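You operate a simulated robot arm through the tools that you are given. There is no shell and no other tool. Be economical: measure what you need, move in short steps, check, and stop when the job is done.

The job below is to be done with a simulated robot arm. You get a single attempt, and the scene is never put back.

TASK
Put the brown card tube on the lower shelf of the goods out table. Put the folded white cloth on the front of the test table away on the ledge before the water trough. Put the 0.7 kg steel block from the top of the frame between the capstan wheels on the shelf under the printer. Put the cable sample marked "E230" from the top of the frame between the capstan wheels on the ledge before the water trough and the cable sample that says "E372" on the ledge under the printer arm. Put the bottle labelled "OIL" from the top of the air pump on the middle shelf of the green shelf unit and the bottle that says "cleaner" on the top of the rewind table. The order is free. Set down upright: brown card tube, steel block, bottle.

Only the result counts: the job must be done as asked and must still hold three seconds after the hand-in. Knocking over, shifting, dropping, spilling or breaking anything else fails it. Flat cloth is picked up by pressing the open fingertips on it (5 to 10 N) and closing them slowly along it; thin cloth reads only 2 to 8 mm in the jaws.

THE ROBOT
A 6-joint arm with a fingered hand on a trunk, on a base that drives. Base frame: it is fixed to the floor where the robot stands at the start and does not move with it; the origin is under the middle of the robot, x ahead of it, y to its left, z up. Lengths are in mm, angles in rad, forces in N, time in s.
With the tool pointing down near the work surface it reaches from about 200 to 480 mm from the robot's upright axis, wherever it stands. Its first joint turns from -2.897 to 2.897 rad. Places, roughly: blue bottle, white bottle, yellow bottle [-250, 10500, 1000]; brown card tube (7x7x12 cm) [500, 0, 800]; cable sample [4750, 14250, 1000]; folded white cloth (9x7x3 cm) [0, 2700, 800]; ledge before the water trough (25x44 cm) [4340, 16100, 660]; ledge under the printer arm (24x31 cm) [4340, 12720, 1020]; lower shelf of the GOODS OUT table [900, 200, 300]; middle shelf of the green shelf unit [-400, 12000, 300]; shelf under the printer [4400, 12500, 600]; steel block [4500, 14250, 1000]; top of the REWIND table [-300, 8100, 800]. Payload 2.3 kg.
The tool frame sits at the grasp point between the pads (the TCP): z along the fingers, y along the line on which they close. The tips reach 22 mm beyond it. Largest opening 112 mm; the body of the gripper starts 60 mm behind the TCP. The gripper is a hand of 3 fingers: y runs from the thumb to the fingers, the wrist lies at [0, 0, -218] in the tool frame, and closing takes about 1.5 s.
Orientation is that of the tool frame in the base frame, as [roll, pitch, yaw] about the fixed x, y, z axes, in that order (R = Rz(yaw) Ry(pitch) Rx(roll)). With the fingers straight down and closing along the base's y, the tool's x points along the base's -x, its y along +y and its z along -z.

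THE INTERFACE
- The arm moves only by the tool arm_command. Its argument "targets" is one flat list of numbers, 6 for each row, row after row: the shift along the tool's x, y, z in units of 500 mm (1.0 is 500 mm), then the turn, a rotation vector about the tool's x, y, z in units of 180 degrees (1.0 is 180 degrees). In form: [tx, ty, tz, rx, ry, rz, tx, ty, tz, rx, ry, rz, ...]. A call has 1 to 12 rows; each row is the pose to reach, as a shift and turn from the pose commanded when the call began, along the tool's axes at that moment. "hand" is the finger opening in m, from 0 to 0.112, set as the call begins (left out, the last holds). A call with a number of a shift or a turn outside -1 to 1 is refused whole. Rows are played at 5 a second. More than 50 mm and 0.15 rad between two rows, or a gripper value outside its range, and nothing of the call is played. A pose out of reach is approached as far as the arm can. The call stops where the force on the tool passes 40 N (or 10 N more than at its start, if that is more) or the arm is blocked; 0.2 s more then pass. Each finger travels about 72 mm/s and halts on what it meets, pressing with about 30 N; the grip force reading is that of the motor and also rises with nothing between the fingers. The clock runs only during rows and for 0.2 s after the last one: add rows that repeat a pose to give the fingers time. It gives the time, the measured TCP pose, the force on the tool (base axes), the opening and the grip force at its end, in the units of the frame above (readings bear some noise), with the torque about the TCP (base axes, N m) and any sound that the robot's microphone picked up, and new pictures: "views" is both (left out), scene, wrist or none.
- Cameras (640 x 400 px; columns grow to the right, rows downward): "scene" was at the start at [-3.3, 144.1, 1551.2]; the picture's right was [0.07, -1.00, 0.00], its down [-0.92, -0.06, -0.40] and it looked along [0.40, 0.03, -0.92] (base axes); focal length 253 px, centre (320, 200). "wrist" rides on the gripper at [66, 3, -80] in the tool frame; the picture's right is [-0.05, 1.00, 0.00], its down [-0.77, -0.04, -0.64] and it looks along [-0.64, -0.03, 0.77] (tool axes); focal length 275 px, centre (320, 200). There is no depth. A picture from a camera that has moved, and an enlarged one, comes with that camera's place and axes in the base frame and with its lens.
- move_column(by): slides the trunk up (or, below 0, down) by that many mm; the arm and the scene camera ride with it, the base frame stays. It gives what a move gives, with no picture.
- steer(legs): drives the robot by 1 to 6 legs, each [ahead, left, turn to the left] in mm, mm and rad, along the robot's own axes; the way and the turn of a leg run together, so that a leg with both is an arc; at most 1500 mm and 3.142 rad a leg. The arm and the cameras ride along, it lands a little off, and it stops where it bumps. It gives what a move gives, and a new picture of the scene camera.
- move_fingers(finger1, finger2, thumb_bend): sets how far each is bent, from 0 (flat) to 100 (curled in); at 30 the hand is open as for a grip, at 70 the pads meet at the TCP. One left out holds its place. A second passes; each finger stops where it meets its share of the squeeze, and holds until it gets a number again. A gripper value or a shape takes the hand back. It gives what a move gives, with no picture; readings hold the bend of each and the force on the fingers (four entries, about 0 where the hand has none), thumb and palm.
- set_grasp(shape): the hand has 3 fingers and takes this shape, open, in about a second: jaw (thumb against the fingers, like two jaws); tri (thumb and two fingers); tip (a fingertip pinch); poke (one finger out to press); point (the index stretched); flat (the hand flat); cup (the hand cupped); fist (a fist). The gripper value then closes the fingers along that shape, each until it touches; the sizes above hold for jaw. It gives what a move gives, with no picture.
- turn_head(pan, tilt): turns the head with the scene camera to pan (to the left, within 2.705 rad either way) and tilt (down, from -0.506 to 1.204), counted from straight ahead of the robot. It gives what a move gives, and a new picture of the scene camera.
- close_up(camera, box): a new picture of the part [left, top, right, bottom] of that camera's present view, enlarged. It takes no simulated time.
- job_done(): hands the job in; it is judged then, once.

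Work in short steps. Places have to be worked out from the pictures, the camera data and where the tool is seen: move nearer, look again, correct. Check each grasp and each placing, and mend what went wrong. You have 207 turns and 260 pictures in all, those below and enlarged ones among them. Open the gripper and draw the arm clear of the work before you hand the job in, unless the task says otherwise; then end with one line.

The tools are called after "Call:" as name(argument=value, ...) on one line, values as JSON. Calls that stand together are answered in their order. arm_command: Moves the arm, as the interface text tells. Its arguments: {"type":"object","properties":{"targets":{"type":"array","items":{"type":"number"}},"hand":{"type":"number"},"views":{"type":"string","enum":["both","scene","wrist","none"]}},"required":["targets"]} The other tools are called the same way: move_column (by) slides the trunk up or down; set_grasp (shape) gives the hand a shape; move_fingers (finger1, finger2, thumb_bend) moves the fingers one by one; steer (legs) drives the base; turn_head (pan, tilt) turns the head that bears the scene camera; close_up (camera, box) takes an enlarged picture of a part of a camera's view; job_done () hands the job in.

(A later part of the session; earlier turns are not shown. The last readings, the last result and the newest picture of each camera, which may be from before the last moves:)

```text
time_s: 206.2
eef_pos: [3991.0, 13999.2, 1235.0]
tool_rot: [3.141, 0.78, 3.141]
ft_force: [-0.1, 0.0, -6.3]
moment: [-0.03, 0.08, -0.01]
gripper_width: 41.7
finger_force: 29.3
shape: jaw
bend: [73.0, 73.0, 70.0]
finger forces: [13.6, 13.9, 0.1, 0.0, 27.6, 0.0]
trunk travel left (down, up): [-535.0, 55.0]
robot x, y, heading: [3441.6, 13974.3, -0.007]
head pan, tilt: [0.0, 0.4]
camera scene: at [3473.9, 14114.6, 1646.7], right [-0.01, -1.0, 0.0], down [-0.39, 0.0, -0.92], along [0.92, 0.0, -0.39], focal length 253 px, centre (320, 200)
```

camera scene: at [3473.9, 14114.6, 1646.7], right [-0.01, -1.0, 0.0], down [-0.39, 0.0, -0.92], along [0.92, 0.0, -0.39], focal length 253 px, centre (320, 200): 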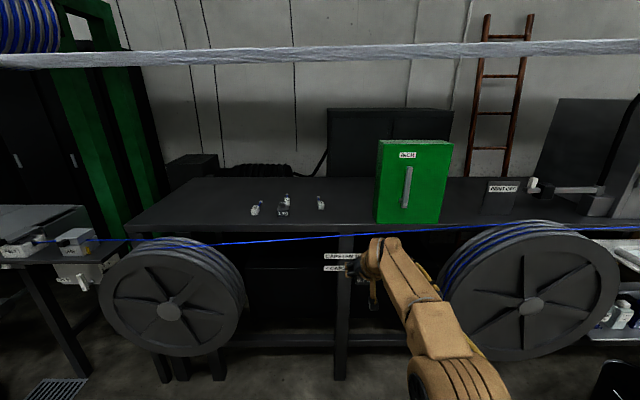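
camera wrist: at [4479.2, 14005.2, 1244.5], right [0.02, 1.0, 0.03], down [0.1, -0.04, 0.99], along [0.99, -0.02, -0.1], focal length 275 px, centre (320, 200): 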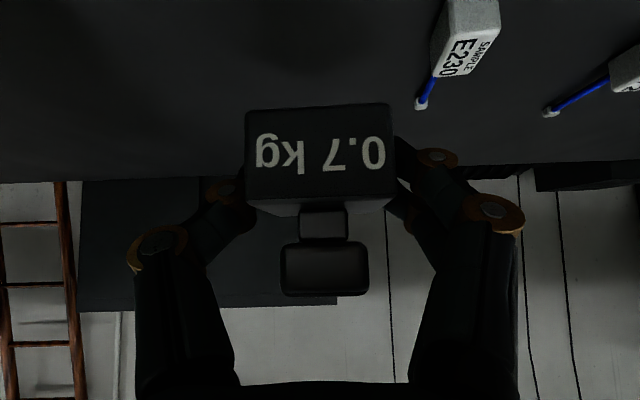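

Weight reads 6.9 N, so the block is held. Next the printer at y≈12500: I strafe right about 1450 mm and look.

Call:
steer(legs=[[0, -1450, 0.007]])

Call:
turn_head(pan=0.0, tilt=0.6)

```text
time_s: 213.5
eef_pos: [3998.4, 12534.8, 1234.2]
tool_rot: [3.139, 0.78, -3.12]
ft_force: [0.4, -1.0, -6.6]
moment: [0.0, 0.04, 0.04]
gripper_width: 41.1
finger_force: 30.3
shape: jaw
bend: [73.0, 73.0, 70.0]
finger forces: [13.7, 13.9, 0.1, 0.0, 27.6, 0.1]
trunk travel left (down, up): [-535.0, 55.0]
robot x, y, heading: [3449.1, 12498.9, 0.017]
head pan, tilt: [0.0, 0.4]
camera scene: at [3479.1, 12638.9, 1646.8], right [0.02, -1.0, 0.0], down [-0.39, -0.01, -0.92], along [0.92, 0.01, -0.39], focal length 253 px, centre (320, 200)
```

scene: 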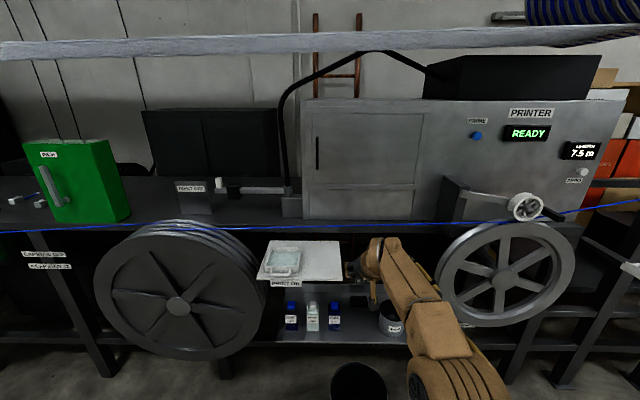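

```text
time_s: 214.3
eef_pos: [3999.2, 12534.5, 1234.0]
tool_rot: [3.139, 0.782, -3.12]
ft_force: [-0.4, -0.7, -7.8]
moment: [-0.03, 0.02, 0.01]
gripper_width: 41.8
finger_force: 30.1
shape: jaw
bend: [73.0, 73.0, 70.0]
finger forces: [13.7, 13.9, 0.0, 0.0, 27.5, 0.0]
trunk travel left (down, up): [-535.0, 55.0]
robot x, y, heading: [3444.4, 12497.6, 0.015]
head pan, tilt: [0.0, 0.6]
camera scene: at [3474.8, 12639.0, 1628.6], right [0.02, -1.0, 0.0], down [-0.57, -0.01, -0.82], along [0.82, 0.01, -0.57], focal length 253 px, centre (320, 200)
```

scene: 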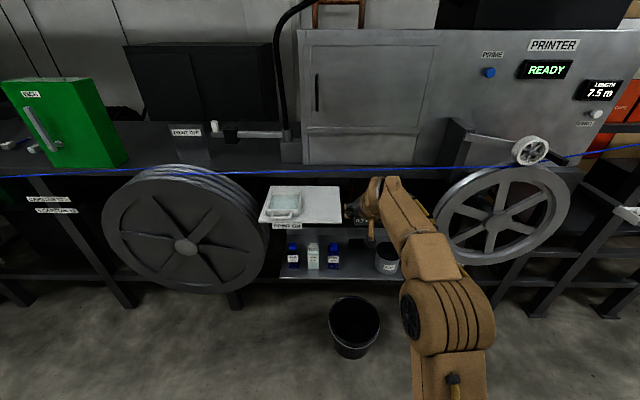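

I see the white ledge (z≈1020) and below it the shelf with bottles and a pot; a bucket stands on the floor. I take a close-up.

Call:
close_up(camera="scene", box=[250, 150, 450, 290])

```text
2.86 times, centred on (350, 220) of scene
camera zoom: at [3474.8, 12639.0, 1628.6], right [0.02, -1.0, 0.0], down [-0.57, -0.01, -0.82], along [0.82, 0.01, -0.57], focal length 723 px, centre (234, 143)
```

zoom: 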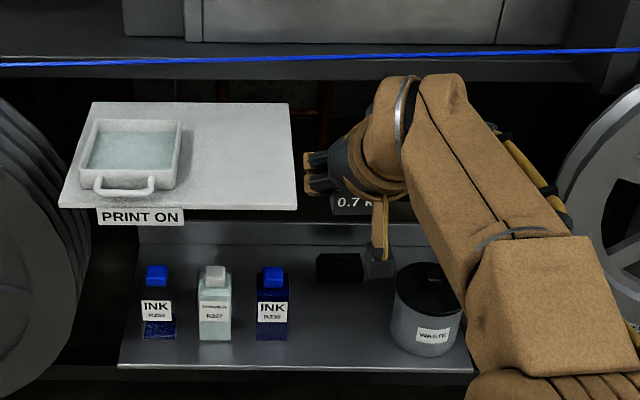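

Free spot on the shelf is about (4360, 12465), between the ink bottle (y≥12555) and the waste pot (y≤12374). I lower the trunk here and come in under the cable.

Call:
move_column(by=-400)

Call:
move_column(by=-110)

Call:
steer(legs=[[200, -75, -0.015]])

Call:
arm_command(targets=[0, 0, 0, 0, 0, 0], views="wrist")

```text
time_s: 218.1
eef_pos: [3997.7, 12534.9, 835.5]
tool_rot: [3.139, 0.78, -3.121]
ft_force: [0.1, -0.5, -6.1]
moment: [-0.01, 0.02, -0.03]
gripper_width: 41.6
finger_force: 30.0
shape: jaw
bend: [73.0, 73.0, 70.0]
finger forces: [13.8, 13.9, 0.0, 0.1, 27.6, 0.0]
trunk travel left (down, up): [-135.0, 455.0]
robot x, y, heading: [3449.2, 12498.1, 0.019]
head pan, tilt: [0.0, 0.6]
```

```text
time_s: 219.5
eef_pos: [3998.9, 12535.0, 724.7]
tool_rot: [3.138, 0.779, -3.121]
ft_force: [-0.1, -0.3, -6.5]
moment: [0.0, 0.0, 0.02]
gripper_width: 41.4
finger_force: 30.1
shape: jaw
bend: [73.0, 73.0, 70.0]
finger forces: [13.7, 13.9, 0.1, 0.0, 27.6, 0.1]
trunk travel left (down, up): [-25.0, 565.0]
robot x, y, heading: [3449.6, 12497.0, 0.012]
head pan, tilt: [0.0, 0.6]
```

```text
time_s: 221.2
eef_pos: [4197.8, 12452.0, 724.4]
tool_rot: [3.136, 0.781, -3.138]
ft_force: [0.3, -0.2, -6.4]
moment: [-0.02, 0.02, 0.03]
gripper_width: 41.3
finger_force: 29.9
shape: jaw
bend: [73.0, 73.0, 70.0]
finger forces: [13.8, 14.0, 0.0, 0.1, 27.7, 0.0]
trunk travel left (down, up): [-25.0, 565.0]
robot x, y, heading: [3650.9, 12427.7, -0.002]
head pan, tilt: [0.0, 0.6]
camera scene: at [3676.8, 12565.2, 1118.5], right [0.0, -1.0, 0.0], down [-0.57, 0.0, -0.82], along [0.82, 0.0, -0.57], focal length 253 px, centre (320, 200)
```

scene: 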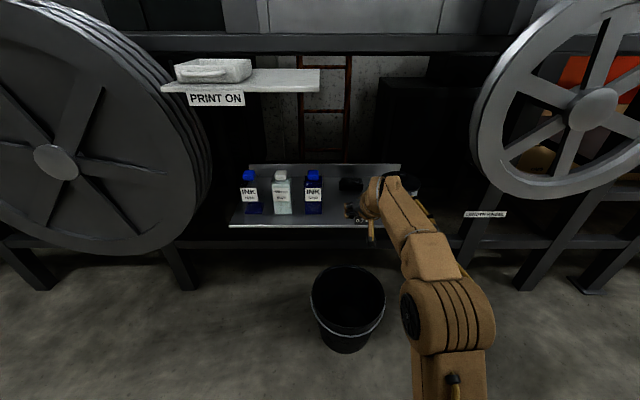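

```text
time_s: 221.6
eef_pos: [4198.3, 12453.8, 723.3]
tool_rot: [3.138, 0.778, -3.137]
ft_force: [1.1, 0.5, -6.3]
moment: [-0.03, 0.0, -0.02]
gripper_width: 41.6
finger_force: 29.8
shape: jaw
bend: [73.0, 73.0, 70.0]
finger forces: [13.8, 13.9, 0.1, 0.0, 27.7, 0.0]
trunk travel left (down, up): [-25.0, 565.0]
robot x, y, heading: [3649.7, 12422.5, 0.001]
head pan, tilt: [0.0, 0.6]
camera wrist: at [4095.4, 12454.7, 733.8], right [0.03, 1.0, 0.03], down [0.1, -0.04, 0.99], along [0.99, -0.02, -0.1], focal length 275 px, centre (320, 200)
```

wrist: 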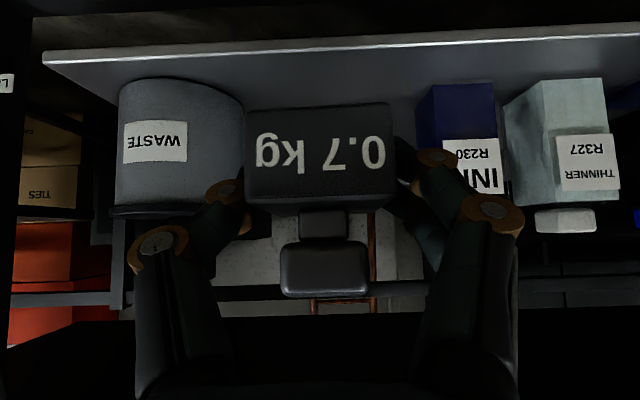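

Shelf top ≈597, gap between pot and ink bottle is y 12367–12558. I drive 147 mm ahead and 8 mm left, then lower.

Call:
steer(legs=[[147, 8, 0]])

Call:
arm_command(targets=[0.02, 0, 0.02, 0, 0, 0, 0.04, 0, 0.04, 0, 0, 0, 0.06, 0, 0.06, 0, 0, 0, 0.08, 0, 0.08, 0, 0, 0, 0.1, 0, 0.1, 0, 0, 0, 0.11, 0, 0.11, 0, 0, 0], views="wrist")

```text
time_s: 222.9
eef_pos: [4346.2, 12459.6, 725.0]
tool_rot: [3.138, 0.78, -3.138]
ft_force: [0.0, -0.3, -7.3]
moment: [-0.04, 0.05, 0.02]
gripper_width: 41.5
finger_force: 30.3
shape: jaw
bend: [73.0, 73.0, 70.0]
finger forces: [13.8, 13.9, 0.0, 0.0, 27.6, 0.0]
trunk travel left (down, up): [-25.0, 565.0]
robot x, y, heading: [3796.4, 12431.7, -0.006]
head pan, tilt: [0.0, 0.6]
camera scene: at [3824.0, 12573.0, 1118.5], right [0.0, -1.0, 0.0], down [-0.57, 0.0, -0.82], along [0.82, 0.0, -0.57], focal length 253 px, centre (320, 200)
```

scene: 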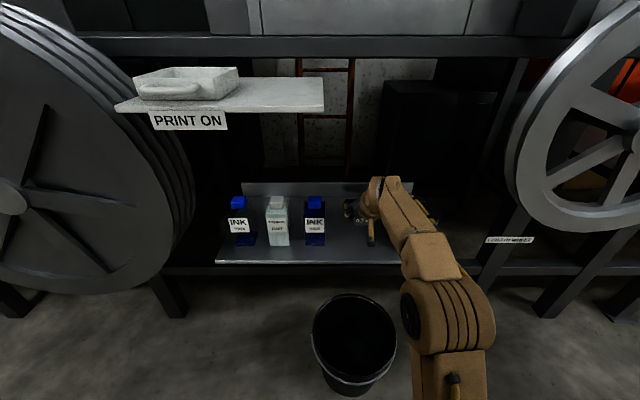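

```text
time_s: 224.3
eef_pos: [4345.5, 12460.2, 646.2]
tool_rot: [3.138, 0.78, -3.139]
ft_force: [-0.2, 1.1, -6.9]
moment: [-0.02, 0.04, 0.0]
gripper_width: 41.3
finger_force: 30.0
shape: jaw
bend: [73.0, 73.0, 70.0]
finger forces: [13.7, 14.0, 0.0, 0.0, 27.8, 0.1]
trunk travel left (down, up): [-25.0, 565.0]
robot x, y, heading: [3799.4, 12433.8, -0.001]
head pan, tilt: [0.0, 0.6]
camera wrist: at [4241.9, 12462.7, 656.4], right [0.03, 1.0, 0.04], down [0.1, -0.04, 0.99], along [0.99, -0.02, -0.1], focal length 275 px, centre (320, 200)
```

wrist: 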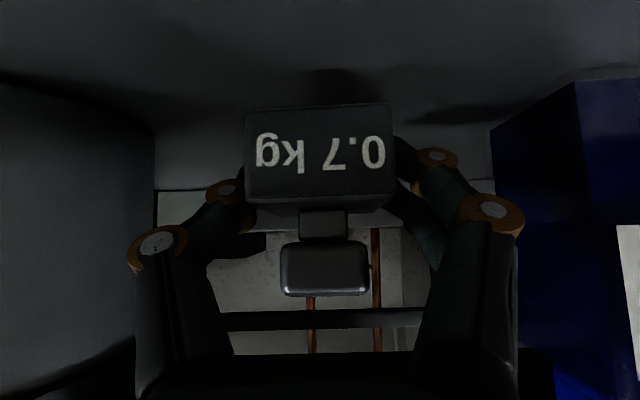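

Well centred between pot and bottle. I lower in 2 mm steps until contact.

Call:
arm_command(targets=[0.0057, 0, 0.0057, 0, 0, 0, 0.0113, 0, 0.0113, 0, 0, 0, 0.0141, 0, 0.0141, 0, 0, 0, 0.017, 0, 0.017, 0, 0, 0, 0.0198, 0, 0.0198, 0, 0, 0, 0.0226, 0, 0.0226, 0, 0, 0, 0.0254, 0, 0.0254, 0, 0, 0, 0.0283, 0, 0.0283, 0, 0, 0, 0.0311, 0, 0.0311, 0, 0, 0, 0.034, 0, 0.034, 0, 0, 0], views="none")

```text
time_s: 226.5
eef_pos: [4346.2, 12461.9, 626.3]
tool_rot: [3.141, 0.789, -3.137]
ft_force: [7.5, -1.6, 16.3]
moment: [0.03, -0.26, -0.04]
gripper_width: 41.6
finger_force: 29.9
shape: jaw
bend: [73.0, 73.0, 70.0]
finger forces: [14.4, 13.9, 0.0, 0.1, 29.3, 0.0]
trunk travel left (down, up): [-25.0, 565.0]
robot x, y, heading: [3795.9, 12431.2, -0.004]
head pan, tilt: [0.0, 0.6]
```

Contact. I ease up 3 mm and open to 82 mm only.

Call:
arm_command(targets=[-0.0042, 0, -0.0042, 0, 0, 0, -0.0042, 0, -0.0042, 0, 0, 0], views="none")

Call:
arm_command(targets=[0, 0, 0, 0, 0, 0, 0, 0, 0, 0, 0, 0, 0, 0, 0, 0, 0, 0, 0, 0, 0, 0, 0, 0, 0, 0, 0, 0, 0, 0], hand=0.082, views="wrist")

```text
time_s: 227.1
eef_pos: [4346.4, 12460.1, 626.8]
tool_rot: [3.139, 0.781, -3.138]
ft_force: [5.4, 1.4, 10.5]
moment: [0.02, -0.13, -0.01]
gripper_width: 41.6
finger_force: 30.2
shape: jaw
bend: [73.0, 73.0, 70.0]
finger forces: [14.8, 14.5, 0.0, 0.1, 28.2, 0.0]
trunk travel left (down, up): [-25.0, 565.0]
robot x, y, heading: [3798.1, 12434.3, -0.003]
head pan, tilt: [0.0, 0.6]
```

```text
time_s: 228.3
eef_pos: [4346.3, 12461.8, 627.1]
tool_rot: [3.139, 0.781, -3.138]
ft_force: [-0.1, 0.2, -0.6]
moment: [0.01, 0.03, -0.02]
gripper_width: 81.8
finger_force: 0.1
shape: jaw
bend: [65.0, 65.0, 61.0]
finger forces: [0.0, 0.2, 0.1, 0.0, 0.0, 0.1]
trunk travel left (down, up): [-25.0, 565.0]
robot x, y, heading: [3794.9, 12433.2, -0.001]
head pan, tilt: [0.0, 0.6]
camera wrist: at [4241.7, 12462.2, 635.9], right [0.03, 1.0, 0.03], down [0.1, -0.04, 0.99], along [0.99, -0.02, -0.1], focal length 275 px, centre (320, 200)
```

wrist: 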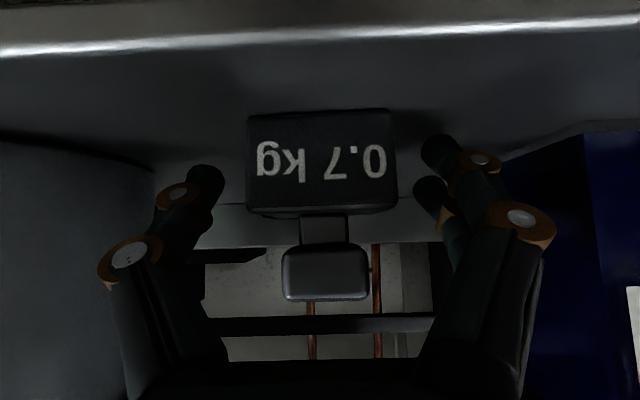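

Released. I retract along the tool axis and back off.

Call:
arm_command(targets=[0, 0, -0.04, 0, 0, 0, 0, 0, -0.1, 0, 0, 0, 0, 0, -0.16, 0, 0, 0, 0, 0, -0.22, 0, 0, 0, 0, 0, -0.26, 0, 0, 0, 0, 0, -0.26, 0, 0, 0], views="wrist")

Call:
steer(legs=[[-360, 0, 0]])

```text
time_s: 229.7
eef_pos: [4252.3, 12460.0, 717.7]
tool_rot: [3.137, 0.779, -3.137]
ft_force: [-0.6, -0.9, 0.7]
moment: [0.01, 0.0, 0.02]
gripper_width: 81.9
finger_force: 0.0
shape: jaw
bend: [65.0, 65.0, 61.0]
finger forces: [0.1, 0.0, 0.0, 0.0, 0.0, 0.1]
trunk travel left (down, up): [-25.0, 565.0]
robot x, y, heading: [3795.7, 12433.3, -0.003]
head pan, tilt: [0.0, 0.6]
camera wrist: at [4148.2, 12460.7, 727.3], right [0.03, 1.0, 0.03], down [0.1, -0.04, 0.99], along [0.99, -0.02, -0.1], focal length 275 px, centre (320, 200)
```

wrist: 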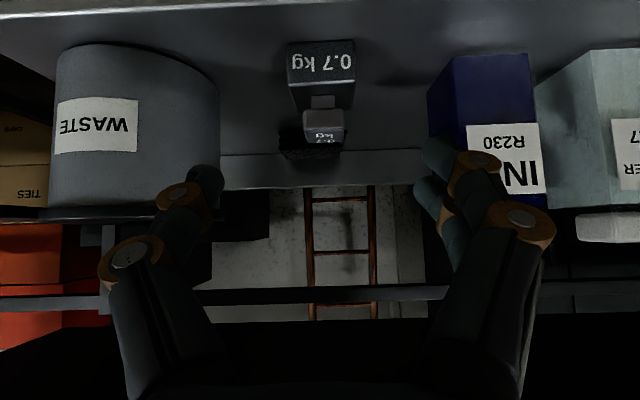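

```text
time_s: 232.0
eef_pos: [3898.0, 12458.0, 716.6]
tool_rot: [3.138, 0.779, -3.139]
ft_force: [0.0, -0.7, 0.2]
moment: [-0.01, 0.03, -0.02]
gripper_width: 81.7
finger_force: 0.0
shape: jaw
bend: [65.0, 65.0, 61.0]
finger forces: [0.0, 0.0, 0.0, 0.0, 0.0, 0.0]
trunk travel left (down, up): [-25.0, 565.0]
robot x, y, heading: [3442.3, 12435.1, -0.006]
head pan, tilt: [0.0, 0.6]
camera scene: at [3468.8, 12573.4, 1118.6], right [0.0, -1.0, 0.0], down [-0.56, 0.0, -0.83], along [0.83, 0.0, -0.56], focal length 253 px, centre (320, 200)
```

scene: 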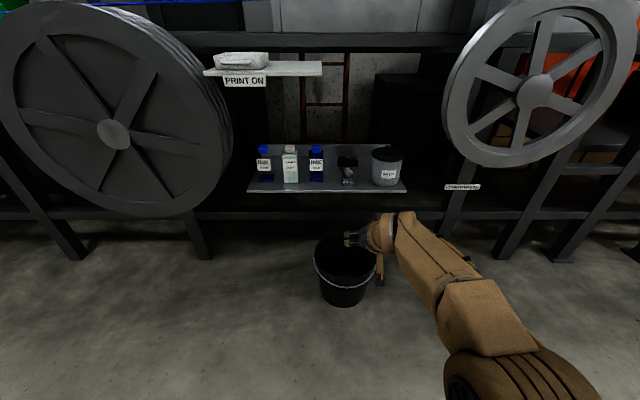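

The block stands on the shelf. Next E230: I raise the trunk and return to the frame.

Call:
move_column(by=400)

Call:
move_column(by=110)

Call:
steer(legs=[[0, 800, 0], [0, 810, 0]])

```text
time_s: 235.8
eef_pos: [3898.0, 12459.3, 1117.1]
tool_rot: [3.138, 0.78, -3.137]
ft_force: [0.7, 1.1, -0.3]
moment: [0.02, -0.01, -0.01]
gripper_width: 81.8
finger_force: 0.0
shape: jaw
bend: [65.0, 65.0, 61.0]
finger forces: [0.0, 0.0, 0.0, 0.0, 0.0, 0.0]
trunk travel left (down, up): [-425.0, 165.0]
robot x, y, heading: [3441.6, 12435.9, 0.003]
head pan, tilt: [0.0, 0.6]
```

```text
time_s: 237.3
eef_pos: [3898.3, 12459.5, 1226.6]
tool_rot: [3.138, 0.78, -3.138]
ft_force: [-0.8, -0.9, 0.0]
moment: [0.0, -0.02, -0.03]
gripper_width: 81.7
finger_force: 0.1
shape: jaw
bend: [65.0, 65.0, 61.0]
finger forces: [0.0, 0.0, 0.0, 0.1, 0.1, 0.0]
trunk travel left (down, up): [-535.0, 55.0]
robot x, y, heading: [3439.4, 12436.0, 0.0]
head pan, tilt: [0.0, 0.6]
```

```text
time_s: 245.4
eef_pos: [3900.2, 14039.9, 1228.1]
tool_rot: [3.14, 0.781, -3.137]
ft_force: [0.2, 0.2, 0.3]
moment: [0.01, -0.01, 0.04]
gripper_width: 81.6
finger_force: 0.0
shape: jaw
bend: [65.0, 65.0, 61.0]
finger forces: [0.0, 0.1, 0.1, 0.1, 0.0, 0.0]
trunk travel left (down, up): [-535.0, 55.0]
robot x, y, heading: [3446.5, 14011.9, 0.001]
head pan, tilt: [0.0, 0.6]
camera scene: at [3471.5, 14153.6, 1628.5], right [0.0, -1.0, 0.0], down [-0.56, 0.0, -0.83], along [0.83, 0.0, -0.56], focal length 253 px, centre (320, 200)
```

scene: 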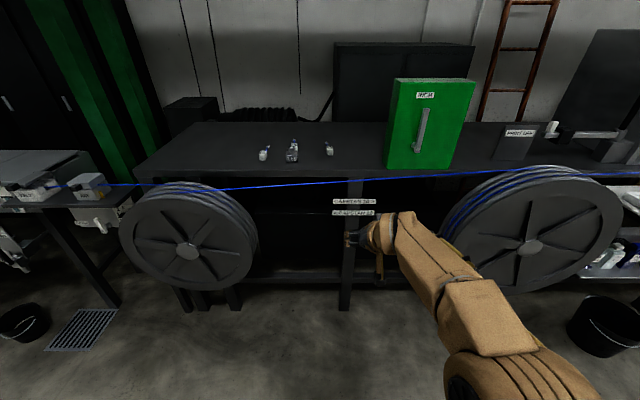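

I extend the arm 95 mm and drive in over the cable toward E230 for a close wrist view.

Call:
arm_command(targets=[-0.045, 0, 0.045, 0, 0, 0, -0.09, 0, 0.09, 0, 0, 0, -0.134, 0, 0.134, 0, 0, 0, -0.134, 0, 0.134, 0, 0, 0], views="none")

Call:
steer(legs=[[500, 40, 0]])

Call:
arm_command(targets=[0, 0, 0, 0, 0, 0], views="wrist")

```text
time_s: 246.4
eef_pos: [3994.1, 14038.7, 1228.6]
tool_rot: [3.141, 0.782, -3.138]
ft_force: [0.4, -0.6, -0.4]
moment: [0.01, -0.03, -0.02]
gripper_width: 81.8
finger_force: 0.0
shape: jaw
bend: [65.0, 65.0, 61.0]
finger forces: [0.0, 0.0, 0.1, 0.0, 0.0, 0.0]
trunk travel left (down, up): [-535.0, 55.0]
robot x, y, heading: [3448.4, 14014.0, -0.001]
head pan, tilt: [0.0, 0.6]
```

```text
time_s: 249.3
eef_pos: [4496.7, 14079.4, 1227.6]
tool_rot: [3.139, 0.78, -3.136]
ft_force: [0.2, -0.9, 0.6]
moment: [0.04, -0.01, 0.01]
gripper_width: 81.8
finger_force: 0.0
shape: jaw
bend: [65.0, 65.0, 61.0]
finger forces: [0.0, 0.0, 0.1, 0.0, 0.1, 0.1]
trunk travel left (down, up): [-535.0, 55.0]
robot x, y, heading: [3944.0, 14053.5, -0.001]
head pan, tilt: [0.0, 0.6]
camera scene: at [3973.3, 14193.8, 1628.6], right [0.0, -1.0, 0.0], down [-0.57, 0.0, -0.82], along [0.82, 0.0, -0.57], focal length 253 px, centre (320, 200)
```

scene: 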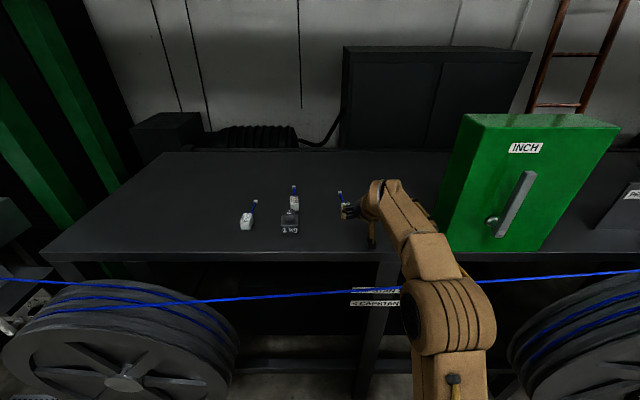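

```text
time_s: 249.7
eef_pos: [4495.1, 14079.1, 1227.5]
tool_rot: [3.14, 0.78, -3.136]
ft_force: [0.4, -0.3, -1.4]
moment: [0.0, -0.01, 0.0]
gripper_width: 81.8
finger_force: 0.1
shape: jaw
bend: [65.0, 65.0, 61.0]
finger forces: [0.0, 0.1, 0.0, 0.1, 0.0, 0.1]
trunk travel left (down, up): [-535.0, 55.0]
robot x, y, heading: [3946.8, 14053.5, -0.002]
head pan, tilt: [0.0, 0.6]
camera wrist: at [4392.2, 14081.0, 1237.6], right [0.03, 1.0, 0.03], down [0.1, -0.04, 0.99], along [0.99, -0.02, -0.1], focal length 275 px, centre (320, 200)
```

wrist: 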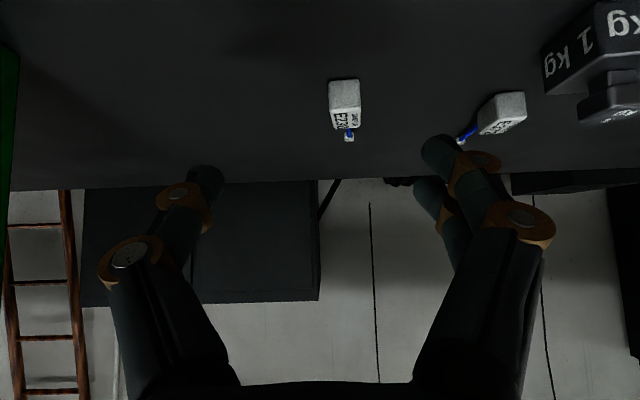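

E230's box spans x≈4635–4686, y≈14106, about 29 mm wide and high. I extend 50 mm, shift 26 mm left, then drive 113 mm.

Call:
arm_command(targets=[-0.035, 0.026, 0.035, 0, 0, 0, -0.0707, 0.052, 0.0707, 0, 0, 0, -0.0707, 0.052, 0.0707, 0, 0, 0], hand=0.07, views="none")

Call:
steer(legs=[[105, 0, 0]])

Call:
arm_command(targets=[0.03, 0, 0.03, 0, 0, 0, 0.06, 0, 0.06, 0, 0, 0, 0.06, 0, 0.06, 0, 0, 0], views="wrist")

```text
time_s: 250.5
eef_pos: [4546.0, 14104.7, 1226.9]
tool_rot: [3.138, 0.781, -3.137]
ft_force: [-0.2, 0.2, 0.4]
moment: [0.0, -0.02, 0.0]
gripper_width: 70.3
finger_force: 0.0
shape: jaw
bend: [71.0, 71.0, 69.0]
finger forces: [0.0, 0.0, 0.1, 0.0, 0.0, 0.0]
trunk travel left (down, up): [-535.0, 55.0]
robot x, y, heading: [3948.1, 14056.4, 0.0]
head pan, tilt: [0.0, 0.6]
```

```text
time_s: 251.7
eef_pos: [4653.5, 14105.6, 1227.6]
tool_rot: [3.138, 0.78, -3.135]
ft_force: [-0.3, 0.7, -0.5]
moment: [-0.01, -0.02, -0.02]
gripper_width: 70.2
finger_force: 0.0
shape: jaw
bend: [71.0, 71.0, 69.0]
finger forces: [0.0, 0.0, 0.0, 0.0, 0.0, 0.2]
trunk travel left (down, up): [-535.0, 55.0]
robot x, y, heading: [4053.4, 14052.6, -0.005]
head pan, tilt: [0.0, 0.6]
camera scene: at [4079.9, 14193.7, 1628.6], right [0.0, -1.0, 0.0], down [-0.57, 0.0, -0.82], along [0.82, 0.0, -0.57], focal length 253 px, centre (320, 200)
```

scene: 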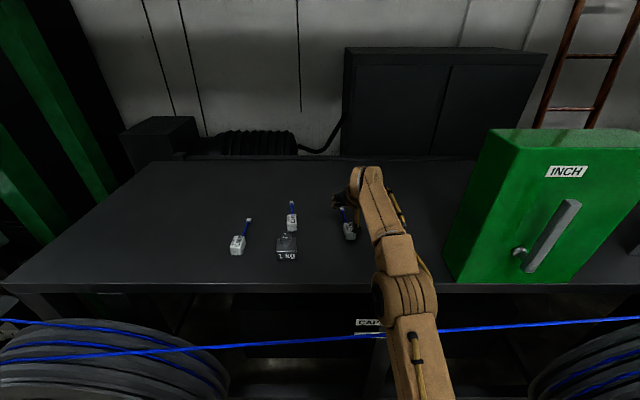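

```text
time_s: 252.5
eef_pos: [4651.6, 14106.4, 1186.4]
tool_rot: [3.137, 0.781, -3.136]
ft_force: [0.0, 0.9, -0.9]
moment: [0.0, -0.01, 0.0]
gripper_width: 70.2
finger_force: 0.1
shape: jaw
bend: [71.0, 71.0, 69.0]
finger forces: [0.0, 0.0, 0.0, 0.0, 0.0, 0.0]
trunk travel left (down, up): [-535.0, 55.0]
robot x, y, heading: [4053.2, 14049.0, 0.001]
head pan, tilt: [0.0, 0.6]
camera wrist: at [4549.1, 14108.3, 1195.6], right [0.03, 1.0, 0.04], down [0.1, -0.04, 0.99], along [0.99, -0.02, -0.1], focal length 275 px, centre (320, 200)
```

wrist: 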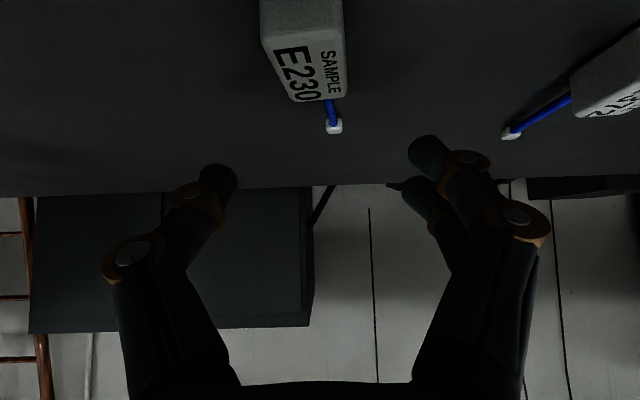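

Box centre ≈(4661, 14104.5), top at 1130. I descend to TCP z 1128.

Call:
arm_command(targets=[0.018, -0.002, 0.025, 0, 0, 0, 0.035, -0.004, 0.048, 0, 0, 0, 0.053, -0.004, 0.072, 0, 0, 0, 0.0693, -0.004, 0.0947, 0, 0, 0, 0.0693, -0.004, 0.0947, 0, 0, 0], views="wrist")

```text
time_s: 253.7
eef_pos: [4659.8, 14105.7, 1126.5]
tool_rot: [3.141, 0.779, -3.136]
ft_force: [1.0, -1.3, 0.5]
moment: [0.0, -0.02, -0.01]
gripper_width: 70.3
finger_force: 0.1
shape: jaw
bend: [71.0, 71.0, 69.0]
finger forces: [0.1, 0.0, 0.0, 0.1, 0.0, 0.0]
trunk travel left (down, up): [-535.0, 55.0]
robot x, y, heading: [4054.9, 14054.6, -0.003]
head pan, tilt: [0.0, 0.6]
camera wrist: at [4557.8, 14106.4, 1136.2], right [0.03, 1.0, 0.03], down [0.1, -0.04, 0.99], along [0.99, -0.02, -0.1], focal length 275 px, centre (320, 200)
```

wrist: 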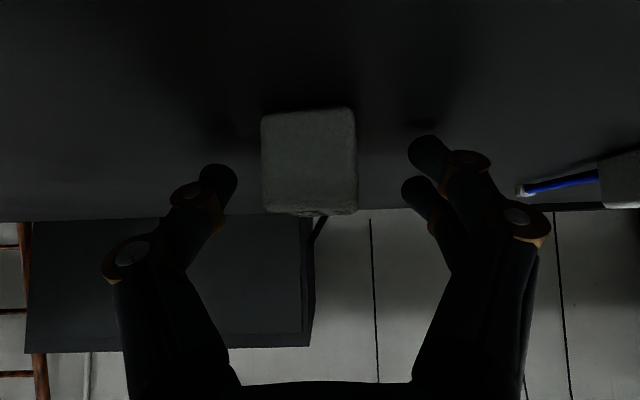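

The box is between the fingertips. Close.

Call:
arm_command(targets=[0, 0, 0, 0, 0, 0, 0, 0, 0, 0, 0, 0, 0, 0, 0, 0, 0, 0, 0, 0, 0, 0, 0, 0, 0, 0, 0, 0, 0, 0, 0, 0, 0, 0, 0, 0, 0, 0, 0, 0, 0, 0], hand=0.01, views="none")

Call:
arm_command(targets=[-0.015, 0, -0.015, 0, 0, 0, -0.05, 0, -0.05, 0, 0, 0, -0.1, 0, -0.1, 0, 0, 0, -0.155, 0, -0.155, 0, 0, 0, -0.155, 0, -0.155, 0, 0, 0], views="wrist")

```text
time_s: 255.3
eef_pos: [4661.4, 14105.6, 1125.8]
tool_rot: [3.138, 0.781, -3.137]
ft_force: [-0.6, -0.1, 0.7]
moment: [0.02, 0.0, 0.03]
gripper_width: 24.3
finger_force: 30.1
shape: jaw
bend: [73.0, 73.0, 70.0]
finger forces: [13.7, 13.2, 0.1, 0.0, 27.0, 0.0]
trunk travel left (down, up): [-535.0, 55.0]
robot x, y, heading: [4055.4, 14053.0, -0.005]
head pan, tilt: [0.0, 0.6]
```

```text
time_s: 256.5
eef_pos: [4654.6, 14104.0, 1233.2]
tool_rot: [3.139, 0.779, -3.136]
ft_force: [-0.3, -0.2, -0.6]
moment: [-0.02, -0.02, 0.04]
gripper_width: 24.0
finger_force: 30.2
shape: jaw
bend: [73.0, 73.0, 70.0]
finger forces: [13.7, 13.2, 0.0, 0.1, 27.1, 0.1]
out of reach, approached as far as the arm can: row 4, 5
trunk travel left (down, up): [-535.0, 55.0]
robot x, y, heading: [4052.7, 14050.6, -0.001]
head pan, tilt: [0.0, 0.6]
camera wrist: at [4551.2, 14105.6, 1243.1], right [0.03, 1.0, 0.03], down [0.1, -0.04, 0.99], along [0.99, -0.02, -0.1], focal length 275 px, centre (320, 200)
```

wrist: 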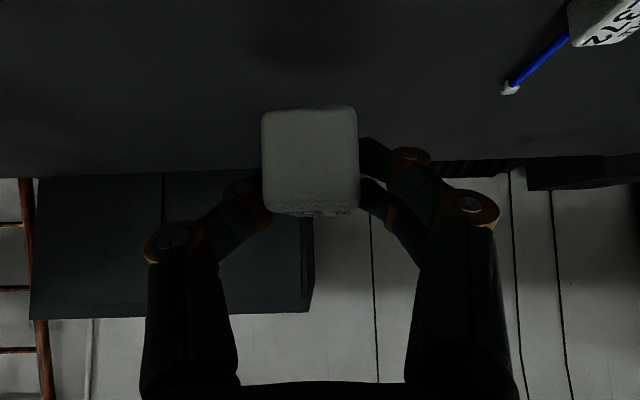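

E230 is held (24 mm). I back out over the cable, go to the trough, and lower the trunk in front of the ledge.

Call:
steer(legs=[[-600, 0, 0], [0, 1000, 0], [0, 1010, 0]])

Call:
move_column(by=-400)

Call:
move_column(by=-60)

Call:
arm_command(targets=[0, 0, 0, 0, 0, 0], views="both")

```text
time_s: 269.5
eef_pos: [3998.7, 16135.9, 1233.8]
tool_rot: [3.14, 0.779, -3.096]
ft_force: [0.6, -0.4, -1.3]
moment: [-0.03, 0.01, -0.02]
gripper_width: 24.3
finger_force: 29.2
shape: jaw
bend: [73.0, 73.0, 70.0]
finger forces: [13.7, 13.2, 0.0, 0.0, 27.1, 0.1]
trunk travel left (down, up): [-535.0, 55.0]
robot x, y, heading: [3396.4, 16061.7, 0.041]
head pan, tilt: [0.0, 0.6]
camera scene: at [3420.1, 16201.8, 1628.5], right [0.04, -1.0, 0.0], down [-0.56, -0.02, -0.82], along [0.82, 0.03, -0.57], focal length 253 px, centre (320, 200)
```

scene: 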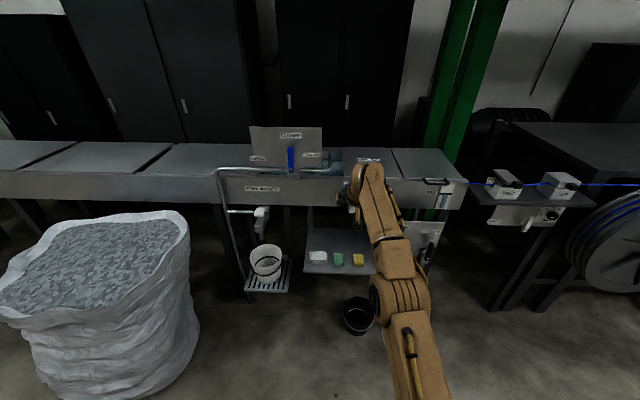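

```text
time_s: 273.4
eef_pos: [3999.0, 16136.2, 833.8]
tool_rot: [3.138, 0.781, -3.094]
ft_force: [-0.2, -0.5, -0.5]
moment: [-0.02, -0.01, 0.01]
gripper_width: 24.2
finger_force: 30.4
shape: jaw
bend: [73.0, 73.0, 70.0]
finger forces: [13.8, 13.3, 0.1, 0.1, 27.1, 0.0]
trunk travel left (down, up): [-135.0, 455.0]
robot x, y, heading: [3395.8, 16060.1, 0.039]
head pan, tilt: [0.0, 0.6]
```

```text
time_s: 274.4
eef_pos: [3998.8, 16135.3, 774.1]
tool_rot: [3.138, 0.778, -3.093]
ft_force: [-0.4, 0.2, -1.1]
moment: [-0.03, 0.03, -0.02]
gripper_width: 24.3
finger_force: 29.6
shape: jaw
bend: [73.0, 73.0, 70.0]
finger forces: [13.7, 13.3, 0.1, 0.1, 26.9, 0.0]
trunk travel left (down, up): [-75.0, 515.0]
robot x, y, heading: [3401.2, 16064.1, 0.039]
head pan, tilt: [0.0, 0.6]
```

```text
time_s: 274.8
eef_pos: [3998.9, 16136.5, 773.2]
tool_rot: [3.14, 0.78, -3.095]
ft_force: [0.1, -0.1, -2.2]
moment: [-0.01, -0.02, 0.01]
gripper_width: 24.3
finger_force: 30.0
shape: jaw
bend: [73.0, 73.0, 70.0]
finger forces: [13.8, 13.4, 0.1, 0.0, 27.0, 0.0]
trunk travel left (down, up): [-75.0, 515.0]
robot x, y, heading: [3398.8, 16061.8, 0.037]
head pan, tilt: [0.0, 0.6]
camera scene: at [3420.1, 16201.4, 1168.6], right [0.04, -1.0, 0.0], down [-0.56, -0.02, -0.82], along [0.82, 0.03, -0.57], focal length 253 px, centre (320, 200)
camera wrist: at [3895.3, 16132.9, 783.2], right [-0.02, 1.0, 0.03], down [0.1, -0.03, 0.99], along [0.99, 0.02, -0.1], focal length 275 px, centre (320, 200)
```

scene: 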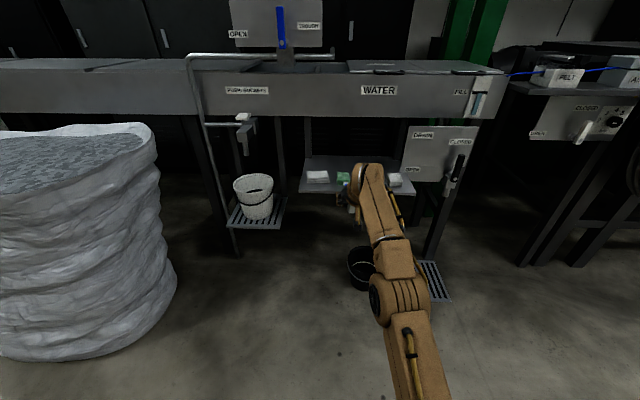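
wrist: 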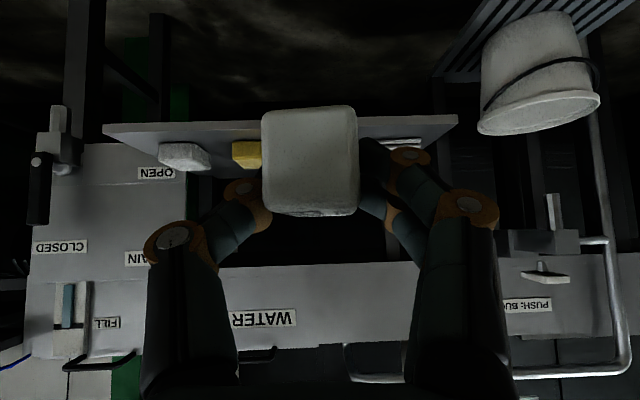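

I straighten and drive in part way at TCP z≈774, above the sponges (top ≈690) and below the trough (≈857).

Call:
steer(legs=[[0, 0, -0.038], [290, 0, 0]])

Call:
arm_command(targets=[0, 0, 0, 0, 0, 0], views="wrist")

```text
time_s: 277.2
eef_pos: [4297.3, 16116.0, 773.3]
tool_rot: [3.137, 0.781, -3.128]
ft_force: [-0.4, 0.2, -0.3]
moment: [-0.03, 0.03, -0.02]
gripper_width: 24.2
finger_force: 30.2
shape: jaw
bend: [73.0, 73.0, 70.0]
finger forces: [13.7, 13.3, 0.1, 0.1, 27.0, 0.0]
trunk travel left (down, up): [-75.0, 515.0]
robot x, y, heading: [3694.6, 16062.8, 0.006]
head pan, tilt: [0.0, 0.6]
camera scene: at [3720.8, 16202.2, 1168.6], right [0.01, -1.0, 0.0], down [-0.56, 0.0, -0.82], along [0.82, 0.01, -0.57], focal length 253 px, centre (320, 200)
```

scene: 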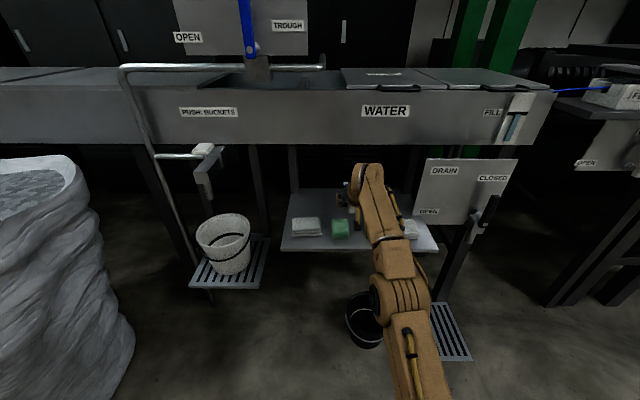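

```text
time_s: 277.6
eef_pos: [4296.5, 16116.8, 773.0]
tool_rot: [3.138, 0.779, -3.13]
ft_force: [0.2, 0.4, -1.1]
moment: [0.02, 0.02, 0.02]
gripper_width: 24.4
finger_force: 29.8
shape: jaw
bend: [73.0, 73.0, 70.0]
finger forces: [13.7, 13.3, 0.1, 0.0, 27.0, 0.0]
trunk travel left (down, up): [-75.0, 515.0]
robot x, y, heading: [3689.2, 16060.7, 0.008]
head pan, tilt: [0.0, 0.6]
camera wrist: at [4193.3, 16117.3, 783.1], right [0.02, 1.0, 0.04], down [0.1, -0.04, 0.99], along [0.99, -0.02, -0.1], focal length 275 px, centre (320, 200)
```

wrist: 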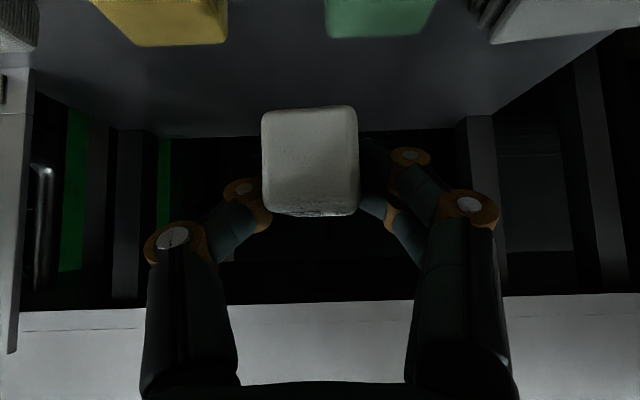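

The ledge goes back to x≈4530, so there is enough room behind the sponges (back edges ≈4322). I drive to TCP (4395, 16097) and lower.

Call:
steer(legs=[[98, -20, 0]])

Call:
arm_command(targets=[0.02, 0, 0.02, 0, 0, 0, 0.04, 0, 0.04, 0, 0, 0, 0.06, 0, 0.06, 0, 0, 0, 0.08, 0, 0.08, 0, 0, 0, 0.1, 0, 0.1, 0, 0, 0, 0.1, 0, 0.1, 0, 0, 0], views="wrist")

```text
time_s: 278.7
eef_pos: [4396.1, 16096.5, 773.8]
tool_rot: [3.137, 0.78, -3.13]
ft_force: [0.8, 0.5, -1.1]
moment: [-0.04, 0.0, 0.01]
gripper_width: 24.5
finger_force: 29.6
shape: jaw
bend: [73.0, 73.0, 70.0]
finger forces: [13.7, 13.3, 0.1, 0.0, 26.9, 0.1]
trunk travel left (down, up): [-75.0, 515.0]
robot x, y, heading: [3796.1, 16045.9, 0.004]
head pan, tilt: [0.0, 0.6]
camera scene: at [3820.2, 16183.4, 1168.6], right [0.01, -1.0, 0.0], down [-0.57, 0.0, -0.82], along [0.82, 0.0, -0.57], focal length 253 px, centre (320, 200)
```

scene: 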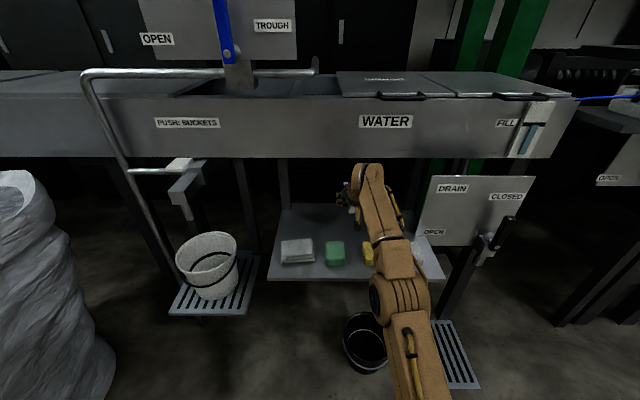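

```text
time_s: 280.1
eef_pos: [4397.7, 16097.2, 702.0]
tool_rot: [3.137, 0.78, -3.131]
ft_force: [0.1, 0.2, -0.4]
moment: [0.04, -0.01, 0.01]
gripper_width: 24.3
finger_force: 29.9
shape: jaw
bend: [73.0, 73.0, 70.0]
finger forces: [13.7, 13.2, 0.0, 0.1, 27.0, 0.0]
trunk travel left (down, up): [-75.0, 515.0]
robot x, y, heading: [3796.7, 16041.7, 0.004]
head pan, tilt: [0.0, 0.6]
camera wrist: at [4293.4, 16098.2, 712.9], right [0.02, 1.0, 0.04], down [0.1, -0.04, 0.99], along [0.99, -0.02, -0.1], focal length 275 px, centre (320, 200)
```

wrist: 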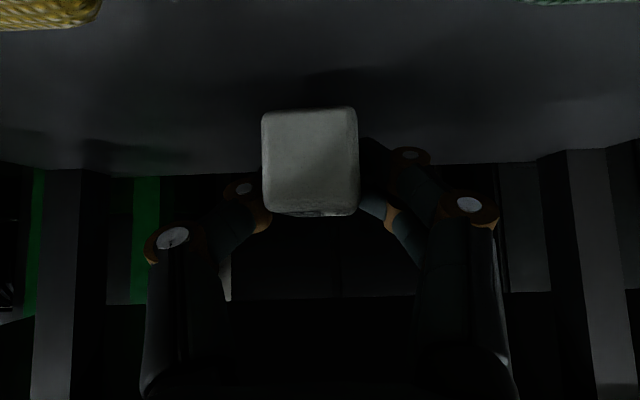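

Clear. I lower the last ~20 mm in small steps.

Call:
arm_command(targets=[0.0057, 0, 0.0057, 0, 0, 0, 0.0113, 0, 0.0113, 0, 0, 0, 0.0141, 0, 0.0141, 0, 0, 0, 0.017, 0, 0.017, 0, 0, 0, 0.0198, 0, 0.0198, 0, 0, 0, 0.0226, 0, 0.0226, 0, 0, 0, 0.0254, 0, 0.0254, 0, 0, 0, 0.0283, 0, 0.0283, 0, 0, 0], views="none")

```text
time_s: 281.9
eef_pos: [4394.8, 16097.5, 685.4]
tool_rot: [3.139, 0.788, -3.131]
ft_force: [3.3, -1.2, 14.7]
moment: [0.06, -0.19, 0.0]
gripper_width: 24.4
finger_force: 29.6
shape: jaw
bend: [73.0, 73.0, 70.0]
finger forces: [14.9, 13.7, 0.1, 0.0, 29.4, 0.1]
trunk travel left (down, up): [-75.0, 515.0]
robot x, y, heading: [3799.6, 16044.1, 0.0]
head pan, tilt: [0.0, 0.6]
```

Contact at 685. I ease up 2 mm, open to 70 mm and retract along the tool axis.

Call:
arm_command(targets=[-0.003, 0, -0.003, 0, 0, 0, -0.003, 0, -0.003, 0, 0, 0], views="none")

Call:
arm_command(targets=[0, 0, 0, 0, 0, 0, 0, 0, 0, 0, 0, 0, 0, 0, 0, 0, 0, 0, 0, 0, 0, 0, 0, 0], hand=0.07, views="none")

Call:
arm_command(targets=[0, 0, -0.04, 0, 0, 0, 0, 0, -0.1, 0, 0, 0, 0, 0, -0.16, 0, 0, 0, 0, 0, -0.22, 0, 0, 0, 0, 0, -0.22, 0, 0, 0], views="wrist")

```text
time_s: 282.5
eef_pos: [4396.3, 16096.3, 686.0]
tool_rot: [3.139, 0.781, -3.13]
ft_force: [2.9, -1.9, 11.2]
moment: [-0.02, -0.13, -0.02]
gripper_width: 24.3
finger_force: 30.0
shape: jaw
bend: [73.0, 73.0, 70.0]
finger forces: [14.1, 13.5, 0.0, 0.1, 29.6, 0.1]
trunk travel left (down, up): [-75.0, 515.0]
robot x, y, heading: [3796.2, 16042.3, 0.005]
head pan, tilt: [0.0, 0.6]
```

```text
time_s: 283.5
eef_pos: [4394.4, 16097.6, 685.0]
tool_rot: [3.137, 0.781, -3.13]
ft_force: [-0.2, -2.7, 5.4]
moment: [0.16, -0.01, 0.0]
gripper_width: 66.6
finger_force: 0.0
shape: jaw
bend: [73.0, 71.0, 69.0]
finger forces: [6.5, 0.0, 0.0, 0.0, 0.0, 0.0]
trunk travel left (down, up): [-75.0, 515.0]
robot x, y, heading: [3797.6, 16039.7, 0.008]
head pan, tilt: [0.0, 0.6]
```

```text
time_s: 284.7
eef_pos: [4319.5, 16094.7, 762.7]
tool_rot: [3.138, 0.78, -3.131]
ft_force: [-0.8, 0.6, 0.5]
moment: [-0.03, 0.04, -0.02]
gripper_width: 69.6
finger_force: 0.1
shape: jaw
bend: [71.0, 71.0, 69.0]
finger forces: [0.1, 0.1, 0.0, 0.1, 0.1, 0.0]
trunk travel left (down, up): [-75.0, 515.0]
robot x, y, heading: [3796.2, 16043.8, 0.005]
head pan, tilt: [0.0, 0.6]
camera wrist: at [4215.4, 16096.3, 772.1], right [0.02, 1.0, 0.04], down [0.1, -0.04, 0.99], along [0.99, -0.02, -0.1], focal length 275 px, centre (320, 200)
```

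wrist: 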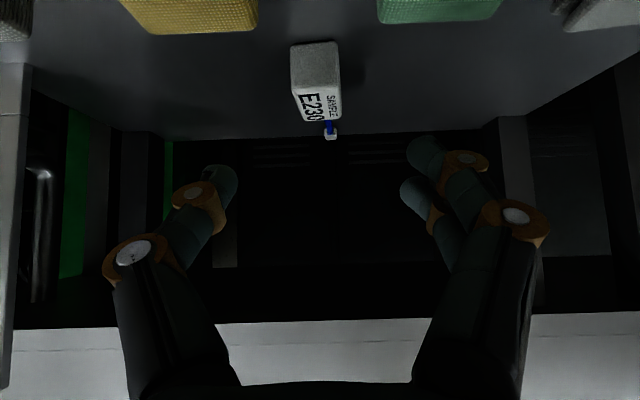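

E230 lies on the ledge. For E372 behind the 1 kg weight I need the camera out of the way, so I'll flip the hand 180° about its axis. First drive back to the frame front.

Call:
steer(legs=[[-400, 0, 0]])

Call:
move_column(by=400)

Call:
move_column(by=70)

Call:
steer(legs=[[0, -900, 0], [0, -920, 0]])

```text
time_s: 287.2
eef_pos: [3910.4, 16090.8, 762.5]
tool_rot: [3.138, 0.78, -3.139]
ft_force: [0.1, -0.5, -0.7]
moment: [0.01, 0.04, -0.01]
gripper_width: 69.9
finger_force: 0.0
shape: jaw
bend: [71.0, 71.0, 69.0]
finger forces: [0.1, 0.0, 0.0, 0.0, 0.0, 0.0]
trunk travel left (down, up): [-75.0, 515.0]
robot x, y, heading: [3385.6, 16043.2, -0.003]
head pan, tilt: [0.0, 0.6]
camera scene: at [3412.0, 16182.1, 1168.6], right [0.0, -1.0, 0.0], down [-0.56, 0.0, -0.83], along [0.83, 0.0, -0.56], focal length 253 px, centre (320, 200)
```

scene: 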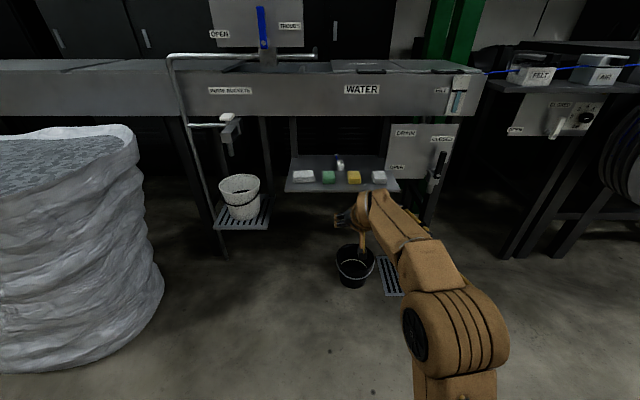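

```text
time_s: 291.1
eef_pos: [3910.6, 16090.9, 1162.8]
tool_rot: [3.138, 0.781, -3.138]
ft_force: [0.3, 1.0, -0.3]
moment: [0.04, 0.01, -0.01]
gripper_width: 70.0
finger_force: 0.1
shape: jaw
bend: [71.0, 71.0, 69.0]
finger forces: [0.1, 0.0, 0.0, 0.1, 0.0, 0.1]
trunk travel left (down, up): [-475.0, 115.0]
robot x, y, heading: [3388.1, 16043.6, -0.0]
head pan, tilt: [0.0, 0.6]
```

```text
time_s: 292.2
eef_pos: [3910.4, 16091.1, 1233.0]
tool_rot: [3.139, 0.781, -3.138]
ft_force: [0.3, -0.6, -0.1]
moment: [0.01, 0.0, 0.01]
gripper_width: 69.6
finger_force: 0.0
shape: jaw
bend: [71.0, 71.0, 69.0]
finger forces: [0.0, 0.0, 0.1, 0.0, 0.0, 0.0]
trunk travel left (down, up): [-545.0, 45.0]
robot x, y, heading: [3385.7, 16042.9, -0.001]
head pan, tilt: [0.0, 0.6]
```

```text
time_s: 301.3
eef_pos: [3926.6, 14294.3, 1232.5]
tool_rot: [3.138, 0.78, -3.116]
ft_force: [-0.4, 0.3, 0.2]
moment: [0.0, 0.02, -0.01]
gripper_width: 69.7
finger_force: 0.0
shape: jaw
bend: [71.0, 71.0, 69.0]
finger forces: [0.2, 0.1, 0.0, 0.0, 0.0, 0.0]
trunk travel left (down, up): [-545.0, 45.0]
robot x, y, heading: [3400.1, 14237.4, 0.02]
head pan, tilt: [0.0, 0.6]
camera scene: at [3425.4, 14373.9, 1638.6], right [0.02, -1.0, 0.0], down [-0.56, -0.01, -0.83], along [0.82, 0.02, -0.56], focal length 253 px, centre (320, 200)
```

scene: 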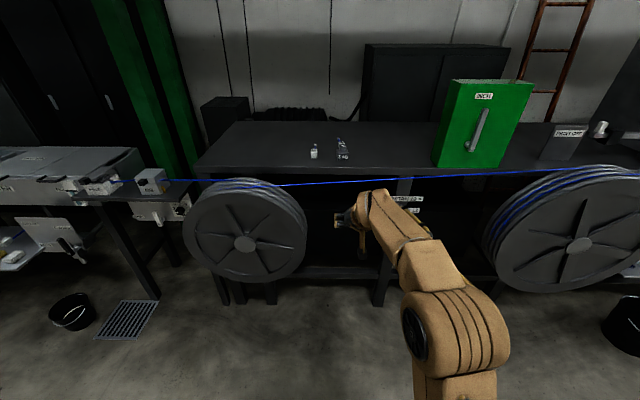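

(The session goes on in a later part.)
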